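You operate a simulated robot arm through the tools that you are given. There is no shell and no other tool. Be economical: measure what you need, move in short steps, check, and stop when the job is done.

The job below is to be done with a simulated two-armed robot. You get a single attempt, and the scene is never put back.

## Task
Hold the red handle, screw its brass cap on and test on PROBE.
Fine: stand it on the test plate; the PASS lamp must light. Set down upright: red handle.

The check looks at the end state, three seconds after you hand in, the way a careful person would. Anything else that was tipped, shoved, dropped, spilled or broken makes it a failure. Lids that push on must go on centred and level and be pressed home; caps that screw on are set level and turned clockwise until they are tight.

## Robot
Two 6-joint arms with two-finger parallel grippers on one trunk, on a base that drives. Base frame: it is fixed to the floor where the robot stands at the start and does not move with it; the origin is under the middle of the robot, x ahead of it, y to its left, z up; the surface under the hand at the start is at about z = 0.9. Units: m, rad, N and s.
The left shoulder is at the start at [0.06, 0.187, 1.222], the right one opposite. With the tool pointing down near the work surface each hand reaches from about 0.22 to 0.62 m from the robot's upright axis, wherever it stands, measured 20 degrees to its own side. Places, roughly: blue dial [0.8, -0.5, 1]; contact test button [0.8, -0.7, 1]; test plate [0.5, -0.6, 0.9]. Payload 1.57 kg a hand.
The TCP of each hand is the grasp point between the finger pads, 0.03 m short of the fingertips. In the tool frame z runs along the fingers and y along their closing line. Largest opening 0.11 m; finger width 0.024, thickness 0.012; the body of the gripper, 0.048 by 0.112 m, starts 0.078 m behind the TCP.
Orientation is that of the tool frame in the base frame, as a unit quaternion [w, x, y, z]. With the fingers straight down and closing along the base's y, the tool's x points along the base's -x, its y along +y and its z along -z.

## Interface
- The arms move only by the tool apply_moves. It takes "left_increments", "right_increments" or both (then of equal length, played together; a hand with none holds still); each is a list that holds one entry, the list of rows, each a list of 7 numbers: the shift along the base's x, y, z in units of 40 mm (1.0 is 40 mm), then the turn, a rotation vector about the base's x, y, z in units of 8 degrees (1.0 is 8 degrees), then the opening, from 0 (shut) to 1 (fully open). In form: [[[dx, dy, dz, ax, ay, az, hand], ...]]. A call has 1 to 8 rows; each row shifts and turns the commanded pose from where the row before left it. A call with a number of a shift or a turn outside -1 to 1 is refused whole. A row lasts 0.2 s, in which the tool goes at most 0.05 m and 0.15 rad; a call with a longer step from one row to the next is refused whole, and so is a gripper value outside its range. A pose out of reach is approached as far as the arm can. The call stops where the force on the tool passes 40 N (or 10 N more than at its start, if that is more) or the arm is blocked; 0.2 s more then pass. Each finger travels about 0.153 m/s and halts on what it meets, pressing with about 34 N; the grip force reading is that of the motor and also rises with nothing between the fingers. The clock runs only during rows and for 0.2 s after the last one: add rows that do not move to give the fingers time. It gives the time, the measured TCP pose, the force on the tool (base axes), the opening and the grip force at its end, in the units of the frame above (readings bear some noise), with the torque about the TCP (base axes, N m) and any sound that the robot's microphone picked up.
- Cameras (640 x 400 px; columns grow to the right, rows downward): "scene" is now at [0.0231, -0.0128, 1.7676]; the picture's right is [-0.36, -0.93, 0.00], its down [-0.74, 0.29, -0.61] and it looks along [0.57, -0.22, -0.79] (base axes); focal length 285 px, centre (320, 200). "left" rides on the left gripper at [0.07, -0.016, -0.141] in its tool frame; the picture's right is [0.23, 0.97, 0.00], its down [-0.86, 0.20, -0.48] and it looks along [-0.47, 0.11, 0.88] (tool axes); focal length 222 px, centre (320, 200). "right" rides on the right gripper at [0.07, 0.016, -0.141] in its tool frame; the picture's right is [-0.23, 0.97, 0.00], its down [-0.86, -0.20, -0.48] and it looks along [-0.47, -0.11, 0.88] (tool axes); focal length 222 px, centre (320, 200). There is no depth. A picture from a camera that has moved, and an enlarged one, comes with that camera's place and axes in the base frame and with its lens. The place of the scene camera against the robot may be out by one fixed shift of up to 0.025 m in any direction.
- snapshot(camera): a new picture of that camera. It takes no simulated time.
- slide_trunk(by): slides the trunk up (or, below 0, down) by that many m; the arms and the scene camera ride with it, the base frame stays. It gives what a move gives, with no picture.
- steer(legs): drives the robot by 1 to 6 legs, each [ahead, left, turn to the left] in m, m and rad, along the robot's own axes; the way and the turn of a leg run together, so that a leg with both is an arc; at most 1.5 m and 3.142 rad a leg. The arms and the cameras ride along, it lands a little off, and it stops where it bumps. It gives what a move gives.
- head_to(pan, tilt): turns the head with the scene camera to pan (to the left, within 1.501 rad either way) and tilt (down, from -0.506 to 1.204), counted from straight ahead of the robot. It gives what a move gives.
- close_up(camera, box): a new picture of the part [left, top, right, bottom] of that camera's present view, enlarged. It takes no simulated time.
- job_done(): hands the job in; it is judged then, once.

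Work in short steps. Places have to be worked out from the pictures, the camera data and where the tool is seen: move nearer, look again, correct. Check each grasp and each placing, and mend what went wrong. You have 120 turns and 88 pictures in all, those below and enlarged ones among them. Open the grippers and draw the arms clear of the work before you hand the job in, unless the task says otherwise; then end with one line.

The tools are called after "Call:" as a command line: name --argument value ..., lists and objects as JSON in quotes. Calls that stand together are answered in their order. apply_moves: Moves the arms, as the interface text tells. Its arguments: {"type":"object","properties":{"left_increments":{"type":"array","items":{"type":"array","items":{"type":"array","items":{"type":"number"}}}},"right_increments":{"type":"array","items":{"type":"array","items":{"type":"array","items":{"type":"number"}}}}},"required":[]} The other tools are called the same way: slide_trunk (by) slides the trunk up or down; steer (legs) drives the base; head_to (pan, tilt) turns the head that bears the scene camera; snapshot (camera) takes a picture; close_up (camera, box) takes an enlarged picture of a part of a camera's view; job_done () hands the job in.

At the start:

```text
time: 0.0
left_ee_pos: [0.4031, -0.0551, 1.3215]
left_ee_rot: [0.0, 0.0, 1.0, 0.001]
left_ft_force: [0.2, 0.0, -1.1]
left_moment: [-0.02, -0.05, 0.03]
left_grip_width: 0.1101
left_finger_force: 0.0
right_ee_pos: [0.3303, -0.3318, 1.3927]
right_ee_rot: [-0.001, 0.0, 1.0, 0.001]
right_ft_force: [0.2, 0.4, -0.4]
right_moment: [-0.02, -0.02, -0.01]
right_grip_width: 0.1099
right_finger_force: 0.0
trunk travel left (down, up): [-0.85, 0.14]
robot x, y, heading: [-0.0021, 0.0023, -0.001]
head pan, tilt: [-0.372, 0.918]
```

scene: 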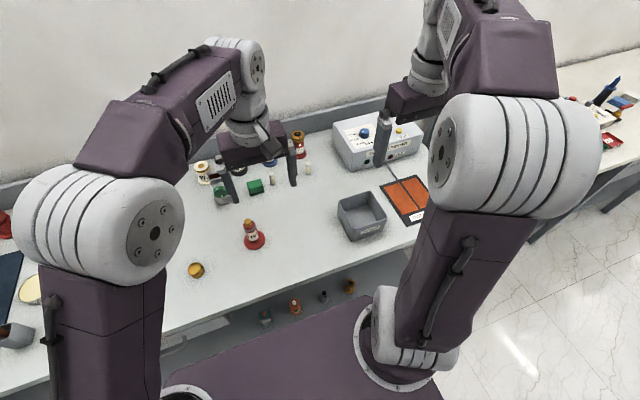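
right: 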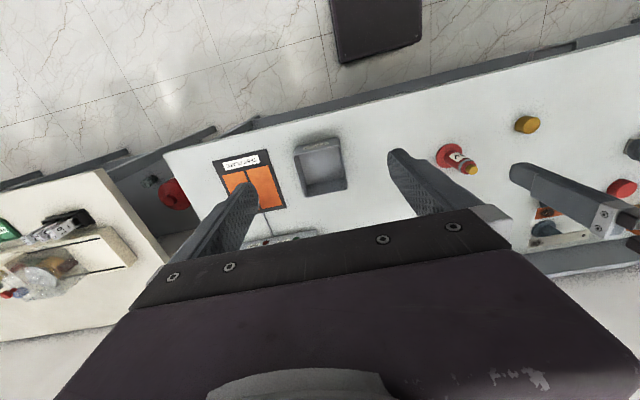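
left: 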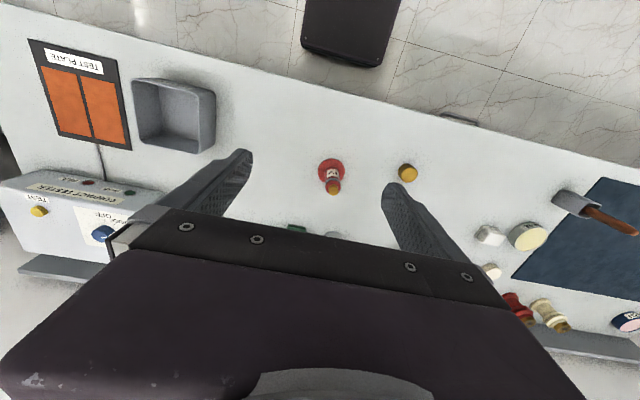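

The scene shows a red-based object near the middle and a brass knob-like item beside it; I look closer at both and at the tester.

Call:
close_up --camera "scene" --box '[170, 190, 330, 290]'

Call:
close_up --camera "scene" --box '[310, 90, 450, 240]'

Call:
close_up --camera "left" --box '[280, 130, 440, 230]'

```text
4.00 times, centred on (250, 240) of scene
camera zoom: at [0.0231, -0.0128, 1.7676], right [-0.36, -0.93, 0.0], down [-0.74, 0.29, -0.61], along [0.57, -0.22, -0.79], focal length 1140 px, centre (600, 40)
```

zoom: 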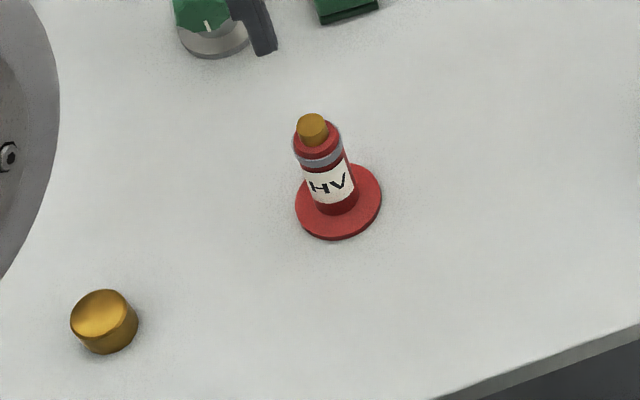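

```text
2.67 times, centred on (380, 165) of scene
camera zoom: at [0.0231, -0.0128, 1.7676], right [-0.36, -0.93, 0.0], down [-0.74, 0.29, -0.61], along [0.57, -0.22, -0.79], focal length 760 px, centre (160, 293)
```

zoom: 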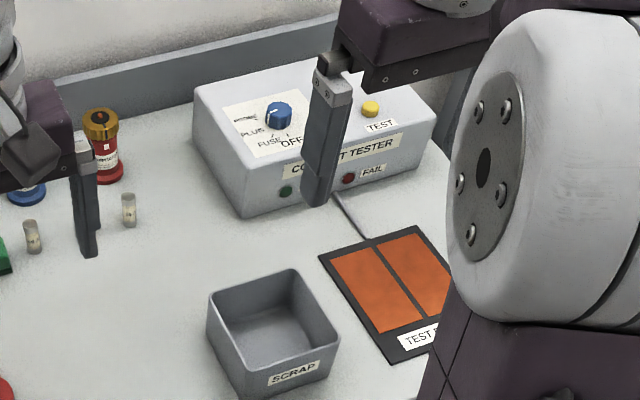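

```text
4.00 times, centred on (360, 180) of left
camera zoom: at [0.3316, -0.0732, 1.4644], right [-0.23, 0.97, 0.0], down [0.86, 0.2, 0.48], along [0.47, 0.11, -0.88], focal length 888 px, centre (160, 280)
```

zoom: 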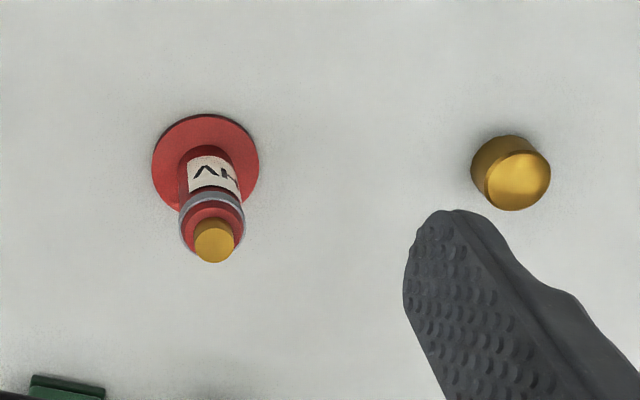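

I need a survey of the bench for other caps and handles; turn the head left a bit and look, then right.

Call:
head_to --pan 0.3 --tilt 0.75

Call:
snapshot --camera "scene"

Call:
close_up --camera "left" --box '[440, 160, 640, 340]'

Call:
close_up --camera "right" --box '[420, 90, 640, 260]'

```text
time: 1.1
left_ee_pos: [0.4028, -0.0561, 1.3223]
left_ee_rot: [0.0, 0.001, 1.0, 0.001]
left_ft_force: [-0.3, -0.1, -0.5]
left_moment: [0.0, -0.01, 0.02]
left_grip_width: 0.1099
left_finger_force: 0.1
right_ee_pos: [0.3309, -0.3308, 1.3935]
right_ee_rot: [0.0, 0.0, 1.0, 0.0]
right_ft_force: [0.1, 0.4, 0.1]
right_moment: [0.02, 0.0, 0.0]
right_grip_width: 0.1102
right_finger_force: 0.0
trunk travel left (down, up): [-0.85, 0.14]
robot x, y, heading: [0.0015, -0.0011, 0.001]
head pan, tilt: [0.3, 0.75]
```

```text
81 pictures are left
camera scene: at [0.0327, 0.0385, 1.7808], right [0.29, -0.96, 0.0], down [-0.65, -0.2, -0.73], along [0.7, 0.22, -0.68], focal length 285 px, centre (320, 200)
```

scene: 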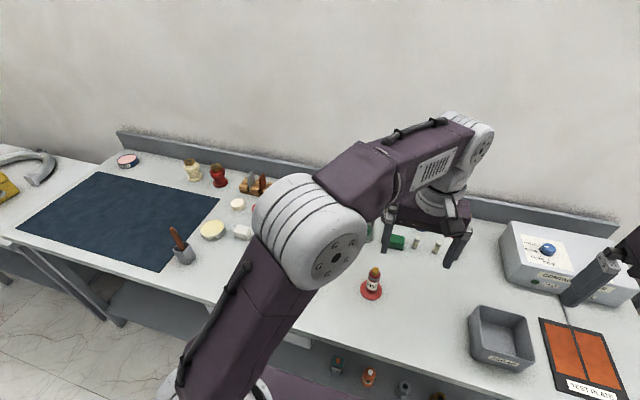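

```text
2.22 times, centred on (540, 250) of left
camera zoom: at [0.3315, -0.0732, 1.4644], right [-0.23, 0.97, 0.0], down [0.86, 0.2, 0.48], along [0.47, 0.11, -0.88], focal length 494 px, centre (-169, 89)
```

zoom: 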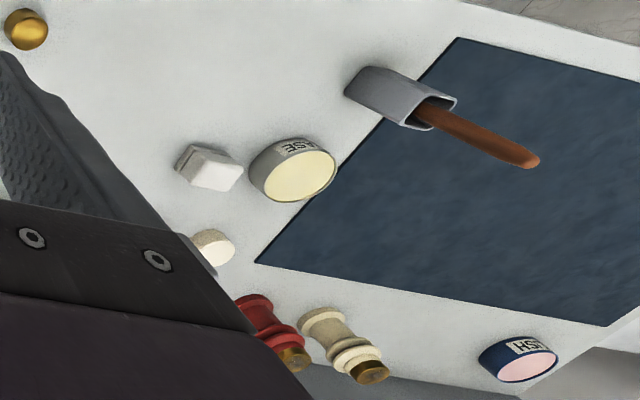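

```text
2.35 times, centred on (530, 175) of right
camera zoom: at [0.261, -0.3152, 1.5343], right [0.23, 0.97, 0.0], down [0.86, -0.2, 0.48], along [0.47, -0.11, -0.88], focal length 523 px, centre (-174, 259)
```

zoom: 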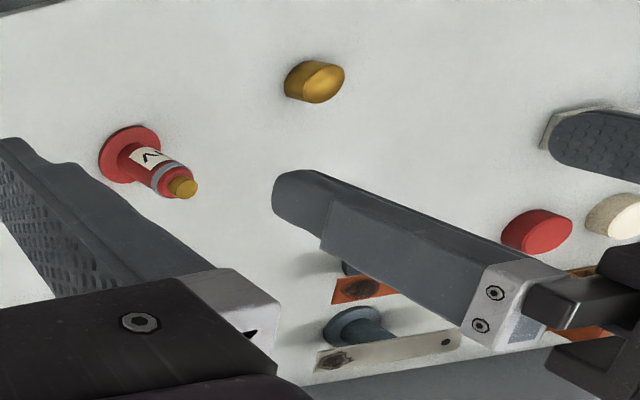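

The handle (HV, stud top bare) looks to be at about (0.537, 0.007) with height ~0.12, and the loose brass cap at about (0.493, 0.203). I move the left hand over the cap, which also clears the view of the back, and then look at both.

Call:
apply_moves --left_increments '[[[0.2, 0.8, -0.5, 0, 0, 0, 1], [0.2, 0.8, -0.5, 0, 0, 0, 1], [0.2, 0.8, -0.5, 0, 0, 0, 1], [0.2, 0.8, -0.5, 0, 0, 0, 1], [0.2, 0.8, -0.5, 0, 0, 0, 1], [0.2, 0.8, -0.5, 0, 0, 0, 1], [0.2, 0.8, -0.5, 0, 0, 0, 1], [0.2, 0.8, -0.5, 0, 0, 0, 1]]]'

Call:
head_to --pan -0.2 --tilt 0.8

Call:
snapshot --camera "scene"

Call:
snapshot --camera "left"

```text
time: 2.9
left_ee_pos: [0.4688, 0.2023, 1.1602]
left_ee_rot: [0.0, 0.001, 1.0, -0.002]
left_ft_force: [-0.5, 0.1, -0.6]
left_moment: [-0.01, 0.01, 0.0]
left_grip_width: 0.1098
left_finger_force: 0.1
right_ee_pos: [0.3325, -0.3297, 1.3922]
right_ee_rot: [-0.001, 0.0, 1.0, -0.001]
right_ft_force: [-0.4, 0.8, -0.3]
right_moment: [-0.05, -0.01, -0.01]
right_grip_width: 0.11
right_finger_force: 0.1
trunk travel left (down, up): [-0.85, 0.14]
robot x, y, heading: [0.0002, 0.0027, -0.001]
head pan, tilt: [0.3, 0.75]
```

```text
time: 3.8
left_ee_pos: [0.467, 0.2006, 1.1619]
left_ee_rot: [0.001, 0.0, 1.0, 0.001]
left_ft_force: [0.9, 0.4, 0.5]
left_moment: [0.03, 0.04, -0.01]
left_grip_width: 0.1102
left_finger_force: 0.1
right_ee_pos: [0.3314, -0.3309, 1.3937]
right_ee_rot: [0.0, 0.0, 1.0, -0.001]
right_ft_force: [-0.1, -0.4, -1.0]
right_moment: [-0.01, 0.02, 0.01]
right_grip_width: 0.11
right_finger_force: 0.1
trunk travel left (down, up): [-0.85, 0.14]
robot x, y, heading: [0.0006, 0.0023, 0.002]
head pan, tilt: [-0.201, 0.799]
```

```text
78 pictures are left
camera scene: at [0.0324, -0.0022, 1.7769], right [-0.2, -0.98, 0.0], down [-0.7, 0.14, -0.7], along [0.68, -0.14, -0.72], focal length 285 px, centre (320, 200)
```

scene: 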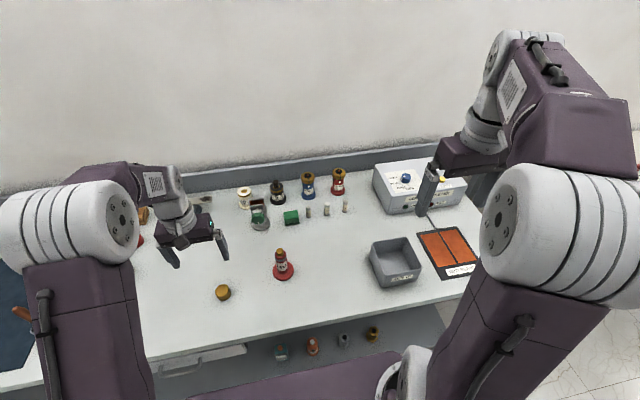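

```text
77 pictures are left
camera left: at [0.3967, 0.1833, 1.3043], right [-0.23, 0.97, 0.0], down [0.85, 0.2, 0.48], along [0.47, 0.11, -0.88], focal length 222 px, centre (320, 200)
```

left: 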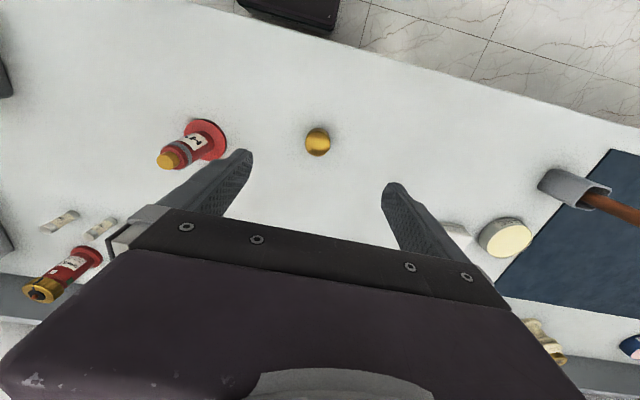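

Call:
close_up --camera "scene" --box '[220, 160, 380, 260]'

Call:
close_up --camera "scene" --box '[250, 310, 410, 390]'

Call:
close_up --camera "scene" --box '[370, 150, 500, 250]'

```text
4.00 times, centred on (300, 210) of scene
camera zoom: at [0.0324, -0.0022, 1.7769], right [-0.2, -0.98, 0.0], down [-0.7, 0.14, -0.7], along [0.68, -0.14, -0.72], focal length 1140 px, centre (400, 160)
```

zoom: 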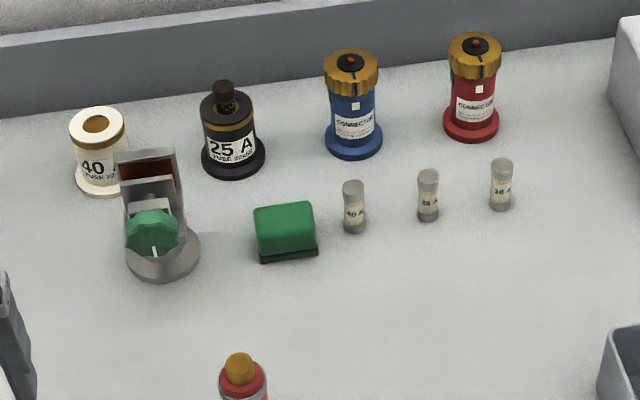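

```text
4.00 times, centred on (330, 350) of scene
camera zoom: at [0.0324, -0.0022, 1.7769], right [-0.2, -0.98, 0.0], down [-0.7, 0.14, -0.7], along [0.68, -0.14, -0.72], focal length 1140 px, centre (280, -400)
```

zoom: 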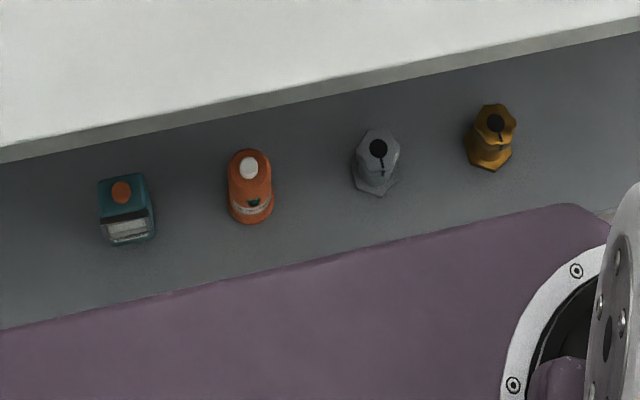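

```text
4.00 times, centred on (435, 200) of scene
camera zoom: at [0.0324, -0.0022, 1.7769], right [-0.2, -0.98, 0.0], down [-0.7, 0.14, -0.7], along [0.68, -0.14, -0.72], focal length 1140 px, centre (-140, 200)
```

zoom: 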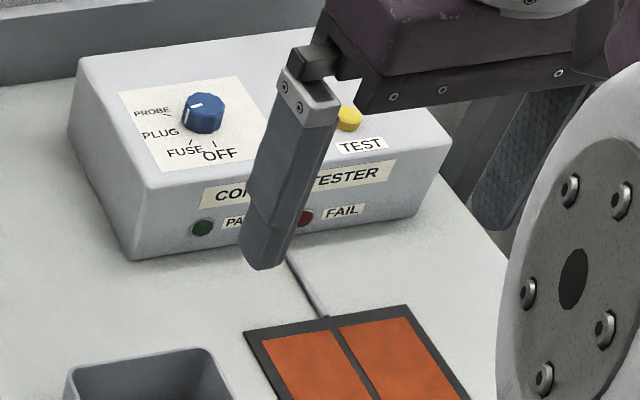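

The HV handle stands at about (0.536, 0.008), the cap at (0.494, 0.201). I will bring the right hand in from the near-right side, tilted ~48° with a 32° yaw, to hold the handle's lower body; first leg of that now.

Call:
apply_moves --right_increments '[[[0.229, 0.518, -0.648, 0, -1, 0, 1], [0.229, 0.518, -0.648, 0, -1, 0, 1], [0.229, 0.518, -0.648, 0, -1, 0, 1], [0.229, 0.518, -0.648, 0, -1, 0, 1], [0.229, 0.518, -0.648, 0, -1, 0, 1], [0.229, 0.518, -0.648, 0, -1, 0, 1], [0.229, 0.2, -0.648, 0, 0, 1, 1], [0.229, 0.2, -0.648, 0, 0, 1, 1]]]'

Call:
snapshot --camera "scene"

```text
time: 5.6
left_ee_pos: [0.468, 0.1996, 1.1608]
left_ee_rot: [-0.001, 0.0, 1.0, 0.0]
left_ft_force: [-0.5, -1.0, -0.6]
left_moment: [0.05, 0.04, 0.01]
left_grip_width: 0.1101
left_finger_force: 0.1
right_ee_pos: [0.4275, -0.2014, 1.217]
right_ee_rot: [0.367, -0.135, 0.918, 0.069]
right_ft_force: [-0.2, -0.6, 0.0]
right_moment: [0.03, 0.01, 0.0]
right_grip_width: 0.11
right_finger_force: 0.1
right hand out of reach, approached as far as the arm can: row 5, 6
trunk travel left (down, up): [-0.85, 0.14]
robot x, y, heading: [-0.0002, 0.0012, 0.002]
head pan, tilt: [-0.201, 0.799]
```

```text
73 pictures are left
camera scene: at [0.0348, -0.0031, 1.7768], right [-0.2, -0.98, 0.0], down [-0.7, 0.14, -0.7], along [0.68, -0.14, -0.72], focal length 285 px, centre (320, 200)
```

scene: 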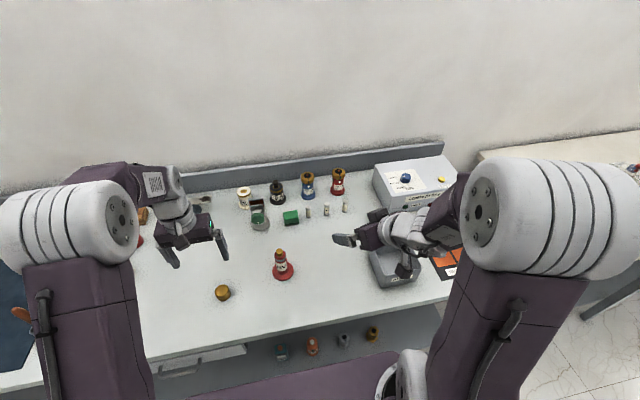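

Tilt came short by a few degrees at the high position; I continue towards the pregrasp point and check reachability.

Call:
apply_moves --right_increments '[[[0.1, 0.575, -0.67, 0, 0, 1, 1], [0.1, 0.575, -0.67, 0, 0, 1, 1], [0.1, 0.575, -0.67, 0, 0, 0, 1], [0.1, 0.575, -0.67, 0, 0, 0, 1], [0.1, 0.575, -0.67, 0, 0, 0, 1], [0.1, 0.575, -0.67, 0, 0, 0, 1], [0, 0, 0, 0, 0, 0, 1]]]'

Call:
snapshot --camera "scene"

Call:
snapshot --camera "right"

```text
time: 7.2
left_ee_pos: [0.4683, 0.2012, 1.1628]
left_ee_rot: [-0.001, 0.0, 1.0, 0.0]
left_ft_force: [-1.0, 0.6, -0.2]
left_moment: [-0.01, -0.01, -0.01]
left_grip_width: 0.11
left_finger_force: 0.0
right_ee_pos: [0.4763, -0.0661, 1.0812]
right_ee_rot: [0.351, -0.262, 0.891, 0.123]
right_ft_force: [-0.2, 0.4, -0.2]
right_moment: [0.01, -0.01, 0.0]
right_grip_width: 0.1101
right_finger_force: 0.0
right hand out of reach, approached as far as the arm can: row 5, 6
trunk travel left (down, up): [-0.85, 0.14]
robot x, y, heading: [-0.0012, -0.0014, 0.0]
head pan, tilt: [-0.201, 0.799]
```

```text
72 pictures are left
camera scene: at [0.0321, -0.0021, 1.7769], right [-0.2, -0.98, 0.0], down [-0.7, 0.14, -0.7], along [0.68, -0.14, -0.72], focal length 285 px, centre (320, 200)
```

scene: 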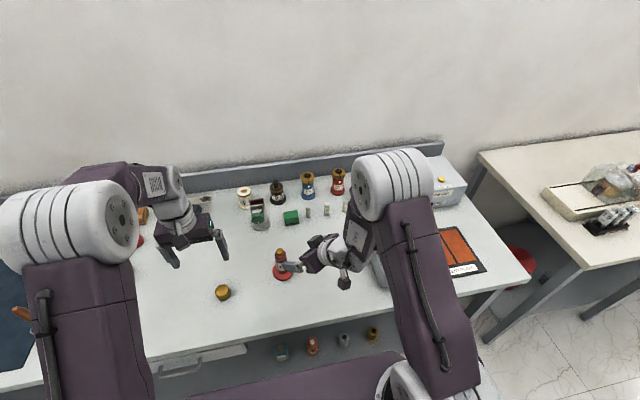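

```text
71 pictures are left
camera right: at [0.3445, -0.1345, 1.1356], right [-0.4, 0.9, 0.19], down [0.37, -0.03, 0.93], along [0.84, 0.44, -0.32], focal length 222 px, centre (320, 200)
```

right: 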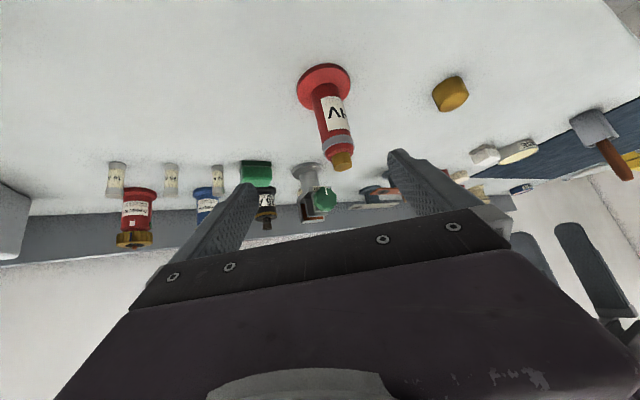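

The tilted wrist sits too near the shoulder, so I back the robot off by 7 cm to gain room for the tilt, then retry the pose.

Call:
steer --legs '[[-0.07, 0, 0]]'

```text
time: 8.2
left_ee_pos: [0.4053, 0.2006, 1.1594]
left_ee_rot: [-0.003, 0.0, 1.0, 0.0]
left_ft_force: [0.8, 0.0, -0.4]
left_moment: [0.02, 0.06, 0.01]
left_grip_width: 0.1101
left_finger_force: 0.0
right_ee_pos: [0.4116, -0.0634, 1.0772]
right_ee_rot: [0.347, -0.261, 0.892, 0.124]
right_ft_force: [-0.1, -0.5, 0.0]
right_moment: [0.02, 0.01, 0.02]
right_grip_width: 0.11
right_finger_force: 0.0
trunk travel left (down, up): [-0.85, 0.14]
robot x, y, heading: [-0.0693, -0.0007, 0.002]
head pan, tilt: [-0.201, 0.799]
```

Now step to the pregrasp point about 12 cm back along the tool axis.

Call:
apply_moves --right_increments '[[[0.45, 0.18, -0.4, 0, 0, 0, 1], [0.45, 0.18, -0.4, 0, 0, 0, 1], [0.4, 0.18, -0.4, 0, 0, 0, 1], [0, 0, 0, 0, 0, 0, 1]]]'

Call:
snapshot --camera "right"

```text
time: 9.2
left_ee_pos: [0.3976, 0.1991, 1.1613]
left_ee_rot: [0.001, -0.001, 1.0, 0.001]
left_ft_force: [-0.9, 0.3, 0.1]
left_moment: [0.0, -0.03, 0.04]
left_grip_width: 0.1101
left_finger_force: 0.1
right_ee_pos: [0.4569, -0.0429, 1.0325]
right_ee_rot: [0.351, -0.261, 0.891, 0.122]
right_ft_force: [0.7, -0.5, 1.5]
right_moment: [0.02, 0.01, -0.01]
right_grip_width: 0.11
right_finger_force: 0.1
trunk travel left (down, up): [-0.85, 0.14]
robot x, y, heading: [-0.0726, 0.0004, 0.002]
head pan, tilt: [-0.201, 0.799]
```

```text
70 pictures are left
camera right: at [0.3264, -0.1132, 1.0891], right [-0.4, 0.9, 0.19], down [0.37, -0.03, 0.93], along [0.84, 0.44, -0.32], focal length 222 px, centre (320, 200)
```

right: 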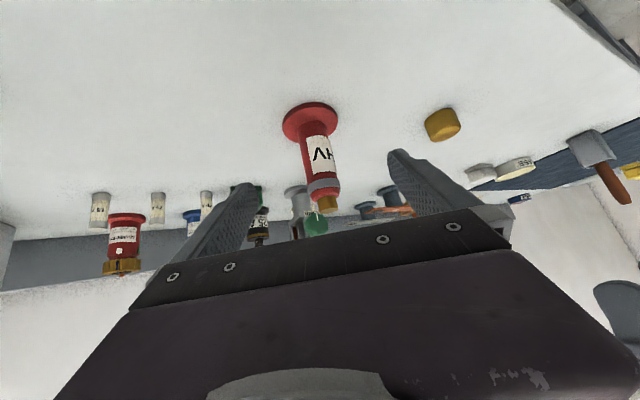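

I add 8° of tilt and settle at 10 cm back from the grasp point (0.533, 0.006, 0.943).

Call:
apply_moves --right_increments '[[[0.32, 0.07, -0.65, 0.58, -0.81, 0, 1], [0, 0, 0, 0, 0, 0, 1]]]'

Call:
snapshot --camera "right"

```text
time: 9.8
left_ee_pos: [0.3982, 0.2002, 1.1624]
left_ee_rot: [0.0, 0.0, 1.0, 0.0]
left_ft_force: [0.1, 1.2, 1.1]
left_moment: [0.0, -0.02, -0.05]
left_grip_width: 0.1101
left_finger_force: 0.1
right_ee_pos: [0.4755, -0.0414, 1.0085]
right_ee_rot: [0.409, -0.254, 0.864, 0.148]
right_ft_force: [-0.8, 0.2, -0.1]
right_moment: [0.0, -0.02, 0.04]
right_grip_width: 0.1101
right_finger_force: 0.0
right hand out of reach, approached as far as the arm can: row 1
trunk travel left (down, up): [-0.85, 0.14]
robot x, y, heading: [-0.0717, -0.0021, 0.001]
head pan, tilt: [-0.201, 0.799]
```

```text
69 pictures are left
camera right: at [0.339, -0.1146, 1.0432], right [-0.42, 0.88, 0.22], down [0.27, -0.11, 0.96], along [0.87, 0.46, -0.19], focal length 222 px, centre (320, 200)
```

right: 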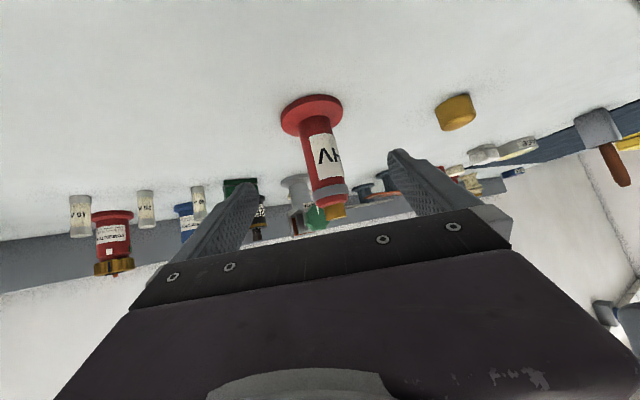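

The tool line passes within ~2 mm of the handle axis, so I advance 9 cm along it, dropping to z ≈ 0.943, still open.

Call:
apply_moves --right_increments '[[[0.48, 0.37, -0.54, 0, 0, 0, 1], [0.48, 0.37, -0.54, 0, 0, 0, 1], [0.48, 0.37, -0.54, 0, 0, 0, 1], [0, 0, 0, 0, 0, 0, 1]]]'

Call:
snapshot --camera "right"

Call:
close_up --camera "scene" --box '[200, 220, 360, 320]'

```text
time: 10.8
left_ee_pos: [0.3977, 0.1993, 1.1607]
left_ee_rot: [0.0, 0.0, 1.0, 0.001]
left_ft_force: [0.0, -0.2, 1.1]
left_moment: [-0.04, 0.02, -0.03]
left_grip_width: 0.1098
left_finger_force: 0.1
right_ee_pos: [0.5331, 0.0038, 0.9446]
right_ee_rot: [0.411, -0.253, 0.864, 0.143]
right_ft_force: [-0.1, 0.4, -0.2]
right_moment: [0.01, -0.02, -0.02]
right_grip_width: 0.1101
right_finger_force: 0.0
trunk travel left (down, up): [-0.85, 0.14]
robot x, y, heading: [-0.071, 0.0009, -0.002]
head pan, tilt: [-0.201, 0.799]
```

```text
68 pictures are left
camera right: at [0.3963, -0.0699, 0.9781], right [-0.42, 0.88, 0.22], down [0.26, -0.11, 0.96], along [0.87, 0.46, -0.19], focal length 222 px, centre (320, 200)
```

right: 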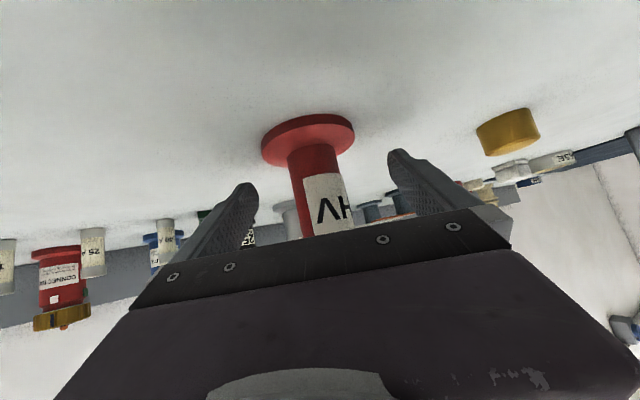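

```text
4.00 times, centred on (280, 270) of scene
camera zoom: at [-0.0374, -0.0021, 1.7769], right [-0.2, -0.98, 0.0], down [-0.7, 0.14, -0.7], along [0.68, -0.14, -0.72], focal length 1140 px, centre (480, -80)
```

zoom: 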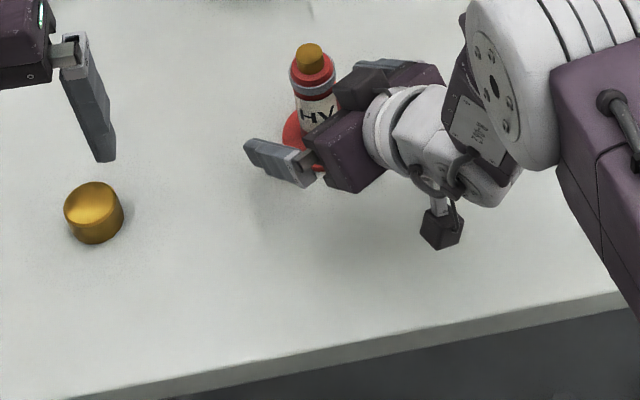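

The handle is centred between the fingers; I close the right hand gently on it.

Call:
apply_moves --right_increments '[[[0, 0, 0, 0, 0, 0, 0.6], [0, 0, 0, 0, 0, 0, 0.4], [0, 0, 0, 0, 0, 0, 0.2], [0, 0, 0, 0, 0, 0, 0], [0, 0, 0, 0, 0, 0, 0]]]'

Call:
close_up --camera "scene" --box '[200, 220, 360, 320]'

Call:
snapshot --camera "right"

```text
time: 12.0
left_ee_pos: [0.3963, 0.2001, 1.1623]
left_ee_rot: [0.0, 0.0, 1.0, 0.0]
left_ft_force: [0.3, -0.6, 0.5]
left_moment: [0.0, 0.03, -0.04]
left_grip_width: 0.1103
left_finger_force: 0.0
right_ee_pos: [0.5332, 0.0032, 0.9451]
right_ee_rot: [0.412, -0.253, 0.864, 0.144]
right_ft_force: [3.5, -2.4, 6.1]
right_moment: [-0.3, -0.34, 0.02]
right_grip_width: 0.0371
right_finger_force: 33.9
trunk travel left (down, up): [-0.85, 0.14]
robot x, y, heading: [-0.0755, -0.0007, 0.001]
head pan, tilt: [-0.201, 0.799]
```

```text
4.00 times, centred on (280, 270) of scene
camera zoom: at [-0.0379, -0.0023, 1.7769], right [-0.2, -0.98, 0.0], down [-0.7, 0.14, -0.7], along [0.68, -0.14, -0.72], focal length 1140 px, centre (480, -80)
```

zoom: 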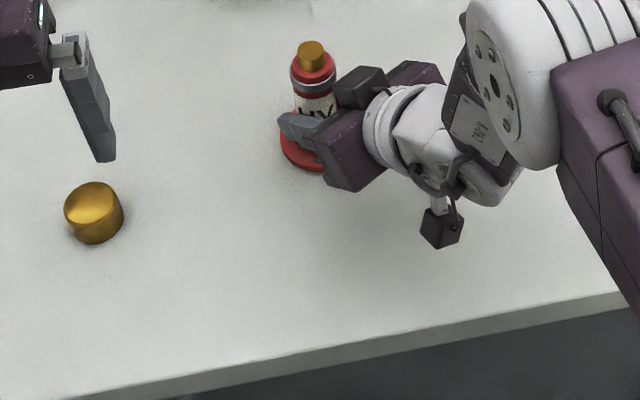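

```text
65 pictures are left
camera right: at [0.3966, -0.0701, 0.979], right [-0.42, 0.88, 0.22], down [0.26, -0.11, 0.96], along [0.87, 0.46, -0.18], focal length 222 px, centre (320, 200)
```

right: 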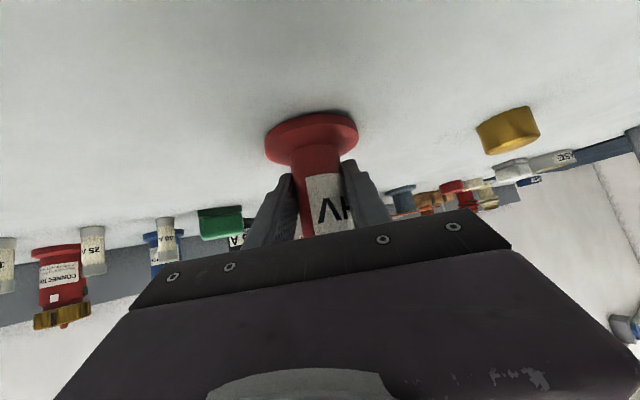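

Grip holds at 37 mm. The tool's closing line is ~2.3° off level (the moment readings agree), so I turn it level.

Call:
apply_moves --right_increments '[[[0, 0, 0, -0.12, -0.085, 0, 0], [0, 0, 0, -0.11, -0.085, 0, 0], [0, 0, 0, 0, 0, 0, 0]]]'

```text
time: 12.8
left_ee_pos: [0.3978, 0.2002, 1.1618]
left_ee_rot: [0.0, 0.0, 1.0, 0.0]
left_ft_force: [0.7, 0.9, 0.1]
left_moment: [-0.02, 0.01, 0.01]
left_grip_width: 0.11
left_finger_force: 0.0
right_ee_pos: [0.5322, 0.0036, 0.9432]
right_ee_rot: [0.417, -0.262, 0.861, 0.127]
right_ft_force: [-1.2, 2.0, 1.9]
right_moment: [0.09, -0.1, 0.08]
right_grip_width: 0.0372
right_finger_force: 33.8
trunk travel left (down, up): [-0.85, 0.14]
robot x, y, heading: [-0.0705, -0.0018, 0.005]
head pan, tilt: [-0.201, 0.799]
```

Level now. Next the left hand goes over the cap at (0.494, 0.2015), stopping at z ≈ 1.03 to check alignment.

Call:
apply_moves --left_increments '[[[0.6, 0.01, -0.82, 0, 0, 0, 1], [0.6, 0.01, -0.82, 0, 0, 0, 1], [0.6, 0.01, -0.82, 0, 0, 0, 1], [0.6, 0.01, -0.82, 0, 0, 0, 1], [0, 0, 0, 0, 0, 0, 1]]]'

Call:
snapshot --camera "left"

Call:
close_up --camera "scene" --box '[160, 200, 320, 320]'

```text
time: 14.0
left_ee_pos: [0.4936, 0.2013, 1.0328]
left_ee_rot: [0.0, 0.0, 1.0, 0.0]
left_ft_force: [-0.5, -0.1, 0.0]
left_moment: [0.0, -0.03, 0.01]
left_grip_width: 0.11
left_finger_force: 0.1
right_ee_pos: [0.5335, 0.0035, 0.9439]
right_ee_rot: [0.417, -0.262, 0.861, 0.127]
right_ft_force: [0.3, -0.4, 0.2]
right_moment: [-0.03, 0.0, -0.02]
right_grip_width: 0.0371
right_finger_force: 33.5
trunk travel left (down, up): [-0.85, 0.14]
robot x, y, heading: [-0.0711, 0.0037, -0.001]
head pan, tilt: [-0.201, 0.799]
```

```text
64 pictures are left
camera left: at [0.423, 0.1855, 1.1744], right [-0.23, 0.97, 0.0], down [0.86, 0.2, 0.48], along [0.47, 0.11, -0.88], focal length 222 px, centre (320, 200)
```

left: 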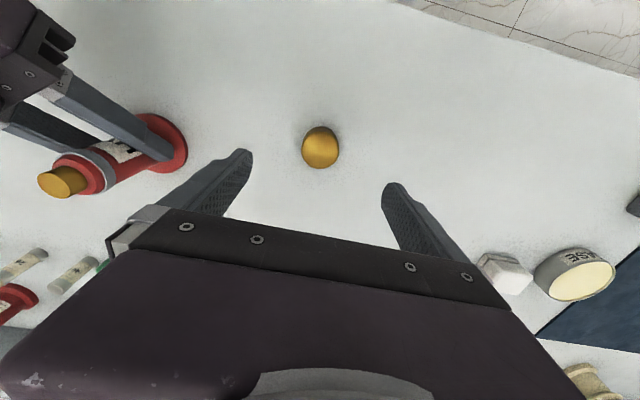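

```text
3.33 times, centred on (240, 260) of scene
camera zoom: at [-0.0378, -0.002, 1.7768], right [-0.2, -0.98, 0.0], down [-0.7, 0.14, -0.7], along [0.68, -0.14, -0.72], focal length 950 px, centre (587, 0)
```

zoom: 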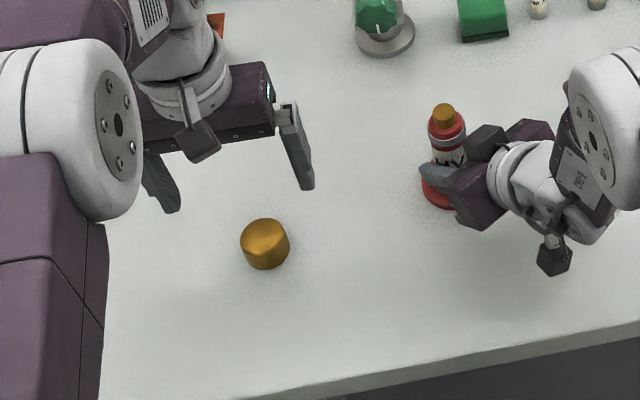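

The cap is centred below at (0.492, 0.2015). I descend to TCP z ≈ 0.938 and close.

Call:
apply_moves --left_increments '[[[-0.04, 0, -0.8, 0, 0, 0, 0.9], [0, 0, -0.8, 0, 0, 0, 0.8], [0, 0, -0.77, 0, 0, 0, 0.7], [0, 0, 0, 0, 0, 0, 0.5], [0, 0, 0, 0, 0, 0, 0.3], [0, 0, 0, 0, 0, 0, 0.1], [0, 0, 0, 0, 0, 0, 0]]]'

Call:
snapshot --camera "left"

Call:
snapshot --camera "right"

```text
time: 15.6
left_ee_pos: [0.4911, 0.2027, 0.9381]
left_ee_rot: [0.001, 0.0, 1.0, 0.0]
left_ft_force: [-0.1, 0.0, -0.9]
left_moment: [0.0, 0.01, 0.03]
left_grip_width: 0.0419
left_finger_force: 33.7
right_ee_pos: [0.5331, 0.0038, 0.9435]
right_ee_rot: [0.416, -0.262, 0.861, 0.127]
right_ft_force: [0.2, 0.3, 0.9]
right_moment: [0.02, -0.02, -0.01]
right_grip_width: 0.0374
right_finger_force: 34.1
trunk travel left (down, up): [-0.85, 0.14]
robot x, y, heading: [-0.0756, 0.0032, 0.001]
head pan, tilt: [-0.201, 0.799]
```

```text
62 pictures are left
camera left: at [0.4213, 0.1857, 1.0793], right [-0.23, 0.97, 0.0], down [0.86, 0.2, 0.48], along [0.47, 0.11, -0.88], focal length 222 px, centre (320, 200)
```

left: 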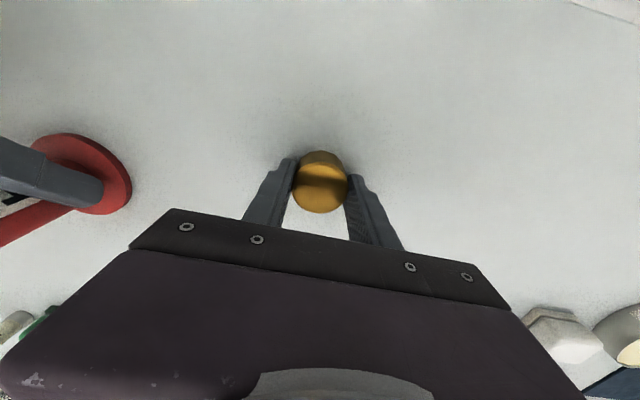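

```text
61 pictures are left
camera right: at [0.3959, -0.069, 0.9771], right [-0.42, 0.89, 0.18], down [0.24, -0.08, 0.97], along [0.87, 0.45, -0.18], focal length 222 px, centre (320, 200)
```

right: 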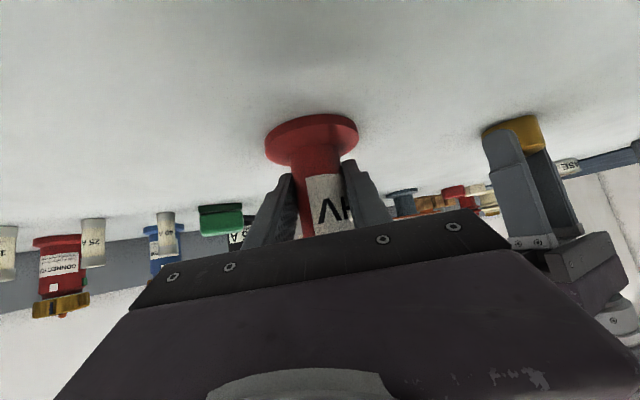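

Cap gripped (42 mm) and centred on the tool. I lift it and stop beside the handle where the left camera can see the stud.

Call:
apply_moves --left_increments '[[[0, 0, 0.5, 0, 0, 0, 0], [0, 0, 0.9, 0, 0, 0, 0], [0, 0, 0.9, 0, 0, 0, 0], [0, 0, 0.9, 0, 0, 0, 0], [0.15, -0.7, 0.85, 0, 0, 0, 0], [0.15, -0.8, 0, 0, 0, 0, 0], [0.17, -0.8, 0, 0, 0, 0, 0], [0, 0, 0, 0, 0, 0, 0]]]'

Call:
snapshot --camera "left"

Call:
close_up --camera "scene" --box '[200, 180, 360, 280]'

```text
time: 17.4
left_ee_pos: [0.5118, 0.1079, 1.0972]
left_ee_rot: [0.0, 0.0, 1.0, 0.0]
left_ft_force: [-0.8, -0.5, 0.4]
left_moment: [0.01, 0.04, 0.01]
left_grip_width: 0.0
left_finger_force: 21.0
right_ee_pos: [0.534, 0.0044, 0.9449]
right_ee_rot: [0.416, -0.262, 0.861, 0.127]
right_ft_force: [0.8, 0.4, 0.7]
right_moment: [0.01, 0.02, 0.03]
right_grip_width: 0.0367
right_finger_force: 33.8
trunk travel left (down, up): [-0.85, 0.14]
robot x, y, heading: [-0.0704, 0.0021, -0.003]
head pan, tilt: [-0.201, 0.799]
```

```text
60 pictures are left
camera left: at [0.4417, 0.0913, 1.2385], right [-0.23, 0.97, 0.0], down [0.86, 0.2, 0.48], along [0.47, 0.11, -0.88], focal length 222 px, centre (320, 200)
```

left: 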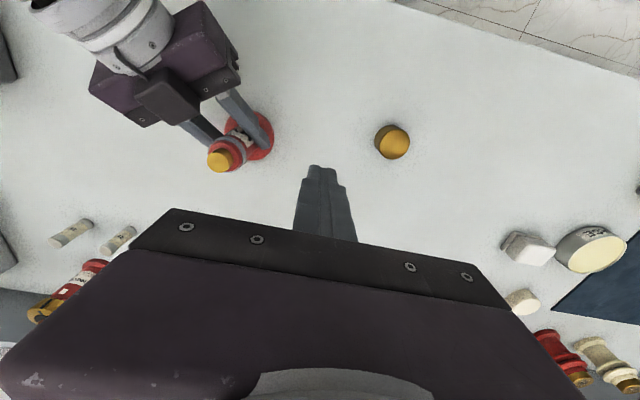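

```text
4.00 times, centred on (280, 230) of scene
camera zoom: at [-0.0374, -0.0014, 1.7768], right [-0.2, -0.98, 0.0], down [-0.7, 0.14, -0.7], along [0.68, -0.14, -0.72], focal length 1140 px, centre (480, 80)
```

zoom: 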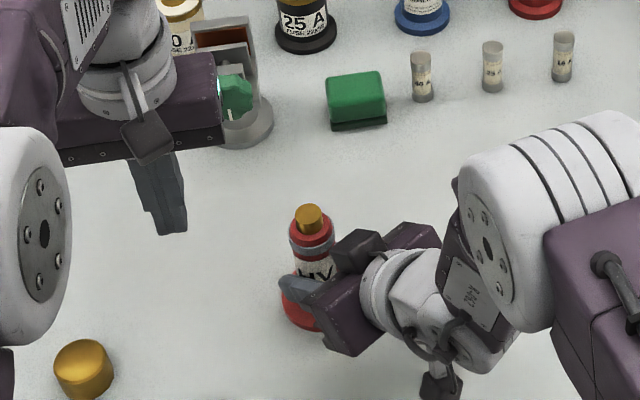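

The cap slipped out during the lift and is back on the bench near (0.497, 0.211). I take a close look at its shape and position before regrasping lower.

Call:
close_up --camera "left" --box '[340, 100, 440, 180]'

Call:
close_up --camera "left" --box '[170, 80, 290, 190]'

Call:
close_up --camera "right" --box '[440, 70, 600, 170]'

```text
5.00 times, centred on (390, 140) of left
camera zoom: at [0.4417, 0.0913, 1.2385], right [-0.23, 0.97, 0.0], down [0.86, 0.2, 0.48], along [0.47, 0.11, -0.88], focal length 1111 px, centre (-30, 500)
```

zoom: 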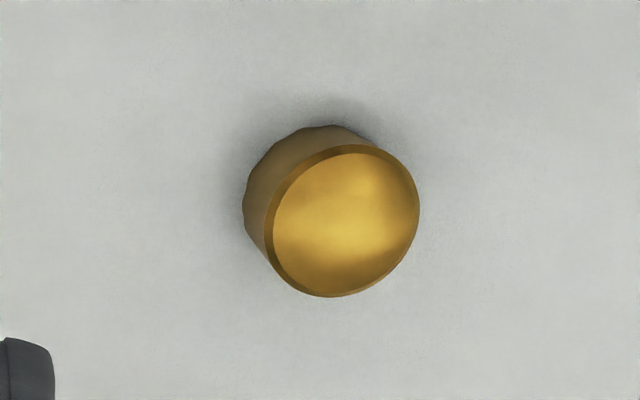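

```text
3.64 times, centred on (230, 135) of left
camera zoom: at [0.4417, 0.0913, 1.2385], right [-0.23, 0.97, 0.0], down [0.86, 0.2, 0.48], along [0.47, 0.11, -0.88], focal length 808 px, centre (647, 436)
```

zoom: 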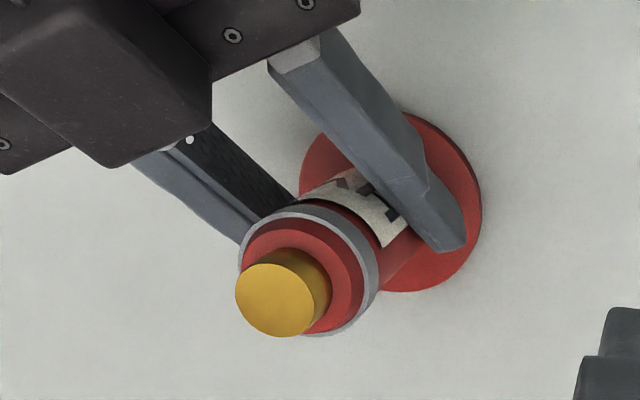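

```text
4.00 times, centred on (520, 120) of right
camera zoom: at [0.3956, -0.0687, 0.9772], right [-0.42, 0.89, 0.18], down [0.24, -0.08, 0.97], along [0.87, 0.45, -0.18], focal length 888 px, centre (-480, 520)
```

zoom: 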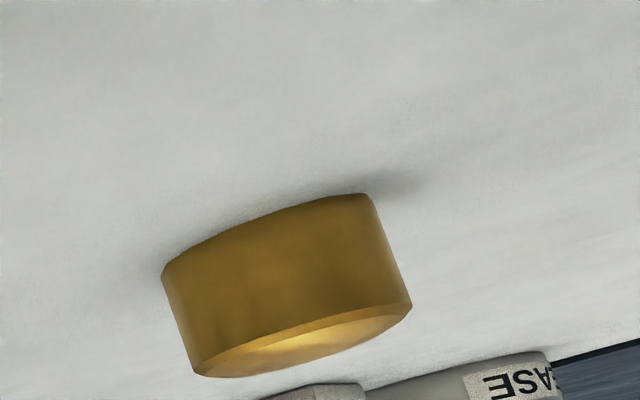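

The cap is ~25 mm tall, centre about (0.4975, 0.213); the handle axis is consistently (0.538, 0.008) with its top at z 1.023. I return above the cap with the hand open and check the centring.

Call:
apply_moves --left_increments '[[[-0.12, 0.87, 0, 0, 0, 0, 1], [-0.12, 0.87, -0.5, 0, 0, 0, 1], [-0.12, 0.89, -0.7, 0, 0, 0, 1], [0, 0, -0.5, 0, 0, 0, 1], [0, 0, 0, 0, 0, 0, 1]]]'

Call:
close_up --camera "left" --box '[240, 80, 400, 220]'

```text
time: 18.6
left_ee_pos: [0.4989, 0.2142, 1.0282]
left_ee_rot: [0.0, 0.0, 1.0, 0.0]
left_ft_force: [0.3, 0.4, -0.4]
left_moment: [-0.01, 0.01, 0.03]
left_grip_width: 0.11
left_finger_force: 0.0
right_ee_pos: [0.5329, 0.0033, 0.9438]
right_ee_rot: [0.416, -0.263, 0.861, 0.128]
right_ft_force: [0.3, 0.1, 0.0]
right_moment: [-0.01, -0.01, 0.01]
right_grip_width: 0.0371
right_finger_force: 34.4
trunk travel left (down, up): [-0.85, 0.14]
robot x, y, heading: [-0.0701, 0.0001, 0.001]
head pan, tilt: [-0.201, 0.799]
```

```text
2.86 times, centred on (320, 150) of left
camera zoom: at [0.4268, 0.1973, 1.1703], right [-0.23, 0.97, 0.0], down [0.86, 0.2, 0.48], along [0.47, 0.11, -0.88], focal length 635 px, centre (320, 343)
```

zoom: 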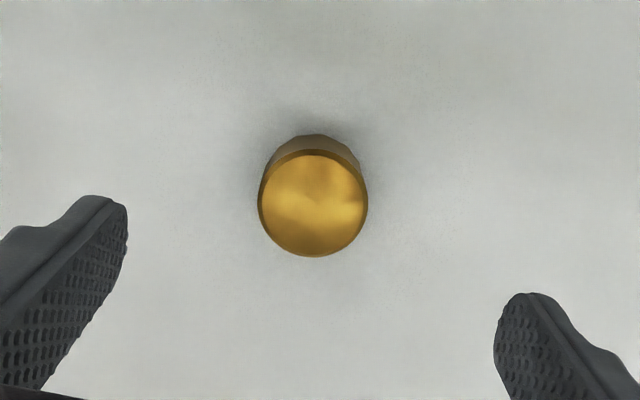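

Cap is within 2 mm of the tool axis. I descend lower this time (fingertips nearly on the bench), close fully, and lift only a little to verify.

Call:
apply_moves --left_increments '[[[0.03, -0.05, -0.8, 0, 0, 0, 0.9], [0, 0, -0.8, 0, 0, 0, 0.8], [0, 0, -0.78, 0, 0, 0, 0.7], [0, 0, 0, 0, 0, 0, 0.5], [0, 0, 0, 0, 0, 0, 0.3], [0, 0, 0, 0, 0, 0, 0], [0, 0, 0, 0, 0, 0, 0], [0, 0, 0, 0, 0, 0, 0]]]'

Call:
apply_moves --left_increments '[[[0, 0, 0.1, 0, 0, 0, 0], [0, 0, 0.15, 0, 0, 0, 0], [0, 0, 0.25, 0, 0, 0, 0], [0, 0, 0, 0, 0, 0, 0]]]'

Call:
snapshot --camera "left"

Call:
close_up --camera "right" --box '[440, 70, 640, 220]'

```text
time: 20.4
left_ee_pos: [0.4982, 0.2125, 0.9341]
left_ee_rot: [-0.001, 0.0, 1.0, 0.0]
left_ft_force: [0.6, 0.7, -0.4]
left_moment: [0.01, 0.01, 0.04]
left_grip_width: 0.0419
left_finger_force: 33.7
right_ee_pos: [0.5332, 0.0038, 0.9446]
right_ee_rot: [0.416, -0.262, 0.861, 0.128]
right_ft_force: [-0.1, 0.7, -0.1]
right_moment: [-0.02, 0.01, 0.01]
right_grip_width: 0.0372
right_finger_force: 34.8
trunk travel left (down, up): [-0.85, 0.14]
robot x, y, heading: [-0.0714, 0.0015, -0.003]
head pan, tilt: [-0.201, 0.799]
```

```text
time: 21.4
left_ee_pos: [0.4991, 0.2136, 0.9533]
left_ee_rot: [0.001, 0.0, 1.0, 0.0]
left_ft_force: [0.3, 0.3, 0.1]
left_moment: [0.03, -0.02, -0.01]
left_grip_width: 0.0415
left_finger_force: 34.1
right_ee_pos: [0.5332, 0.0039, 0.944]
right_ee_rot: [0.416, -0.262, 0.862, 0.127]
right_ft_force: [1.3, 0.6, 0.0]
right_moment: [0.02, 0.04, 0.04]
right_grip_width: 0.0372
right_finger_force: 33.8
trunk travel left (down, up): [-0.85, 0.14]
robot x, y, heading: [-0.0676, 0.0004, 0.002]
head pan, tilt: [-0.201, 0.799]
```

```text
54 pictures are left
camera left: at [0.4277, 0.1972, 1.0961], right [-0.23, 0.97, 0.0], down [0.86, 0.2, 0.48], along [0.47, 0.11, -0.88], focal length 222 px, centre (320, 200)
```

left: 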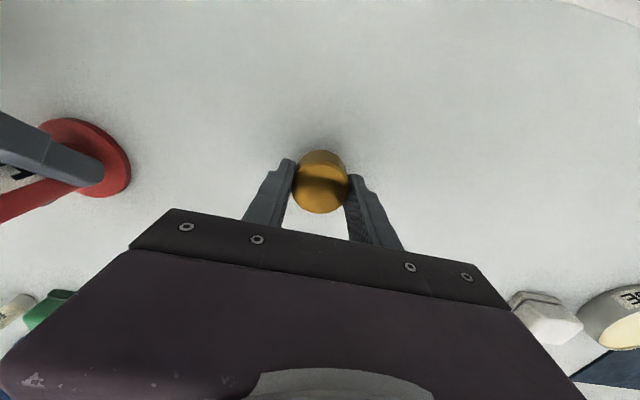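

```text
2.67 times, centred on (540, 145) of right
camera zoom: at [0.396, -0.0689, 0.977], right [-0.42, 0.89, 0.18], down [0.24, -0.08, 0.97], along [0.87, 0.45, -0.18], focal length 592 px, centre (-267, 347)
```

zoom: 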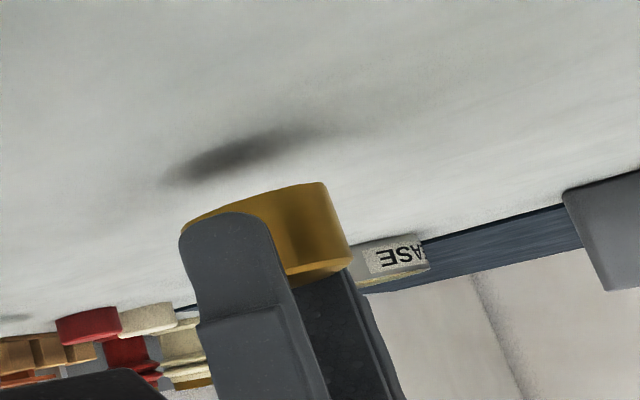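

The cap is lifted and held level near the fingertips, centred on the tool. I raise it and carry it over the handle in two gentle calls.

Call:
apply_moves --left_increments '[[[0, 0, 0.4, 0, 0, 0, 0], [0, 0, 0.6, 0, 0, 0, 0], [0, 0, 0.7, 0, 0, 0, 0], [0, 0, 0.7, 0, 0, 0, 0], [0, 0, 0.7, 0, 0, 0, 0], [0, -0.3, 0.4, 0, 0, 0, 0], [0.1, -0.6, 0, 0, 0, 0, 0], [0.1, -0.6, 0, 0, 0, 0, 0]]]'

Call:
snapshot --camera "left"

```text
time: 23.2
left_ee_pos: [0.506, 0.1517, 1.0932]
left_ee_rot: [0.0, 0.0, 1.0, -0.001]
left_ft_force: [-0.1, -0.5, -0.6]
left_moment: [0.0, -0.01, -0.01]
left_grip_width: 0.0417
left_finger_force: 33.6
right_ee_pos: [0.5337, 0.0019, 0.9429]
right_ee_rot: [0.416, -0.261, 0.862, 0.127]
right_ft_force: [0.1, 0.3, 0.0]
right_moment: [0.0, 0.04, -0.01]
right_grip_width: 0.0373
right_finger_force: 34.1
trunk travel left (down, up): [-0.85, 0.14]
robot x, y, heading: [-0.0685, -0.0042, 0.004]
head pan, tilt: [-0.201, 0.799]
```

```text
52 pictures are left
camera left: at [0.4347, 0.135, 1.2361], right [-0.23, 0.97, 0.0], down [0.86, 0.2, 0.48], along [0.47, 0.11, -0.88], focal length 222 px, centre (320, 200)
```

left: 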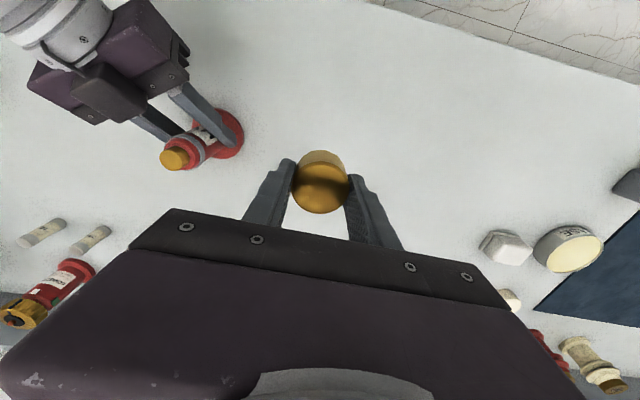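

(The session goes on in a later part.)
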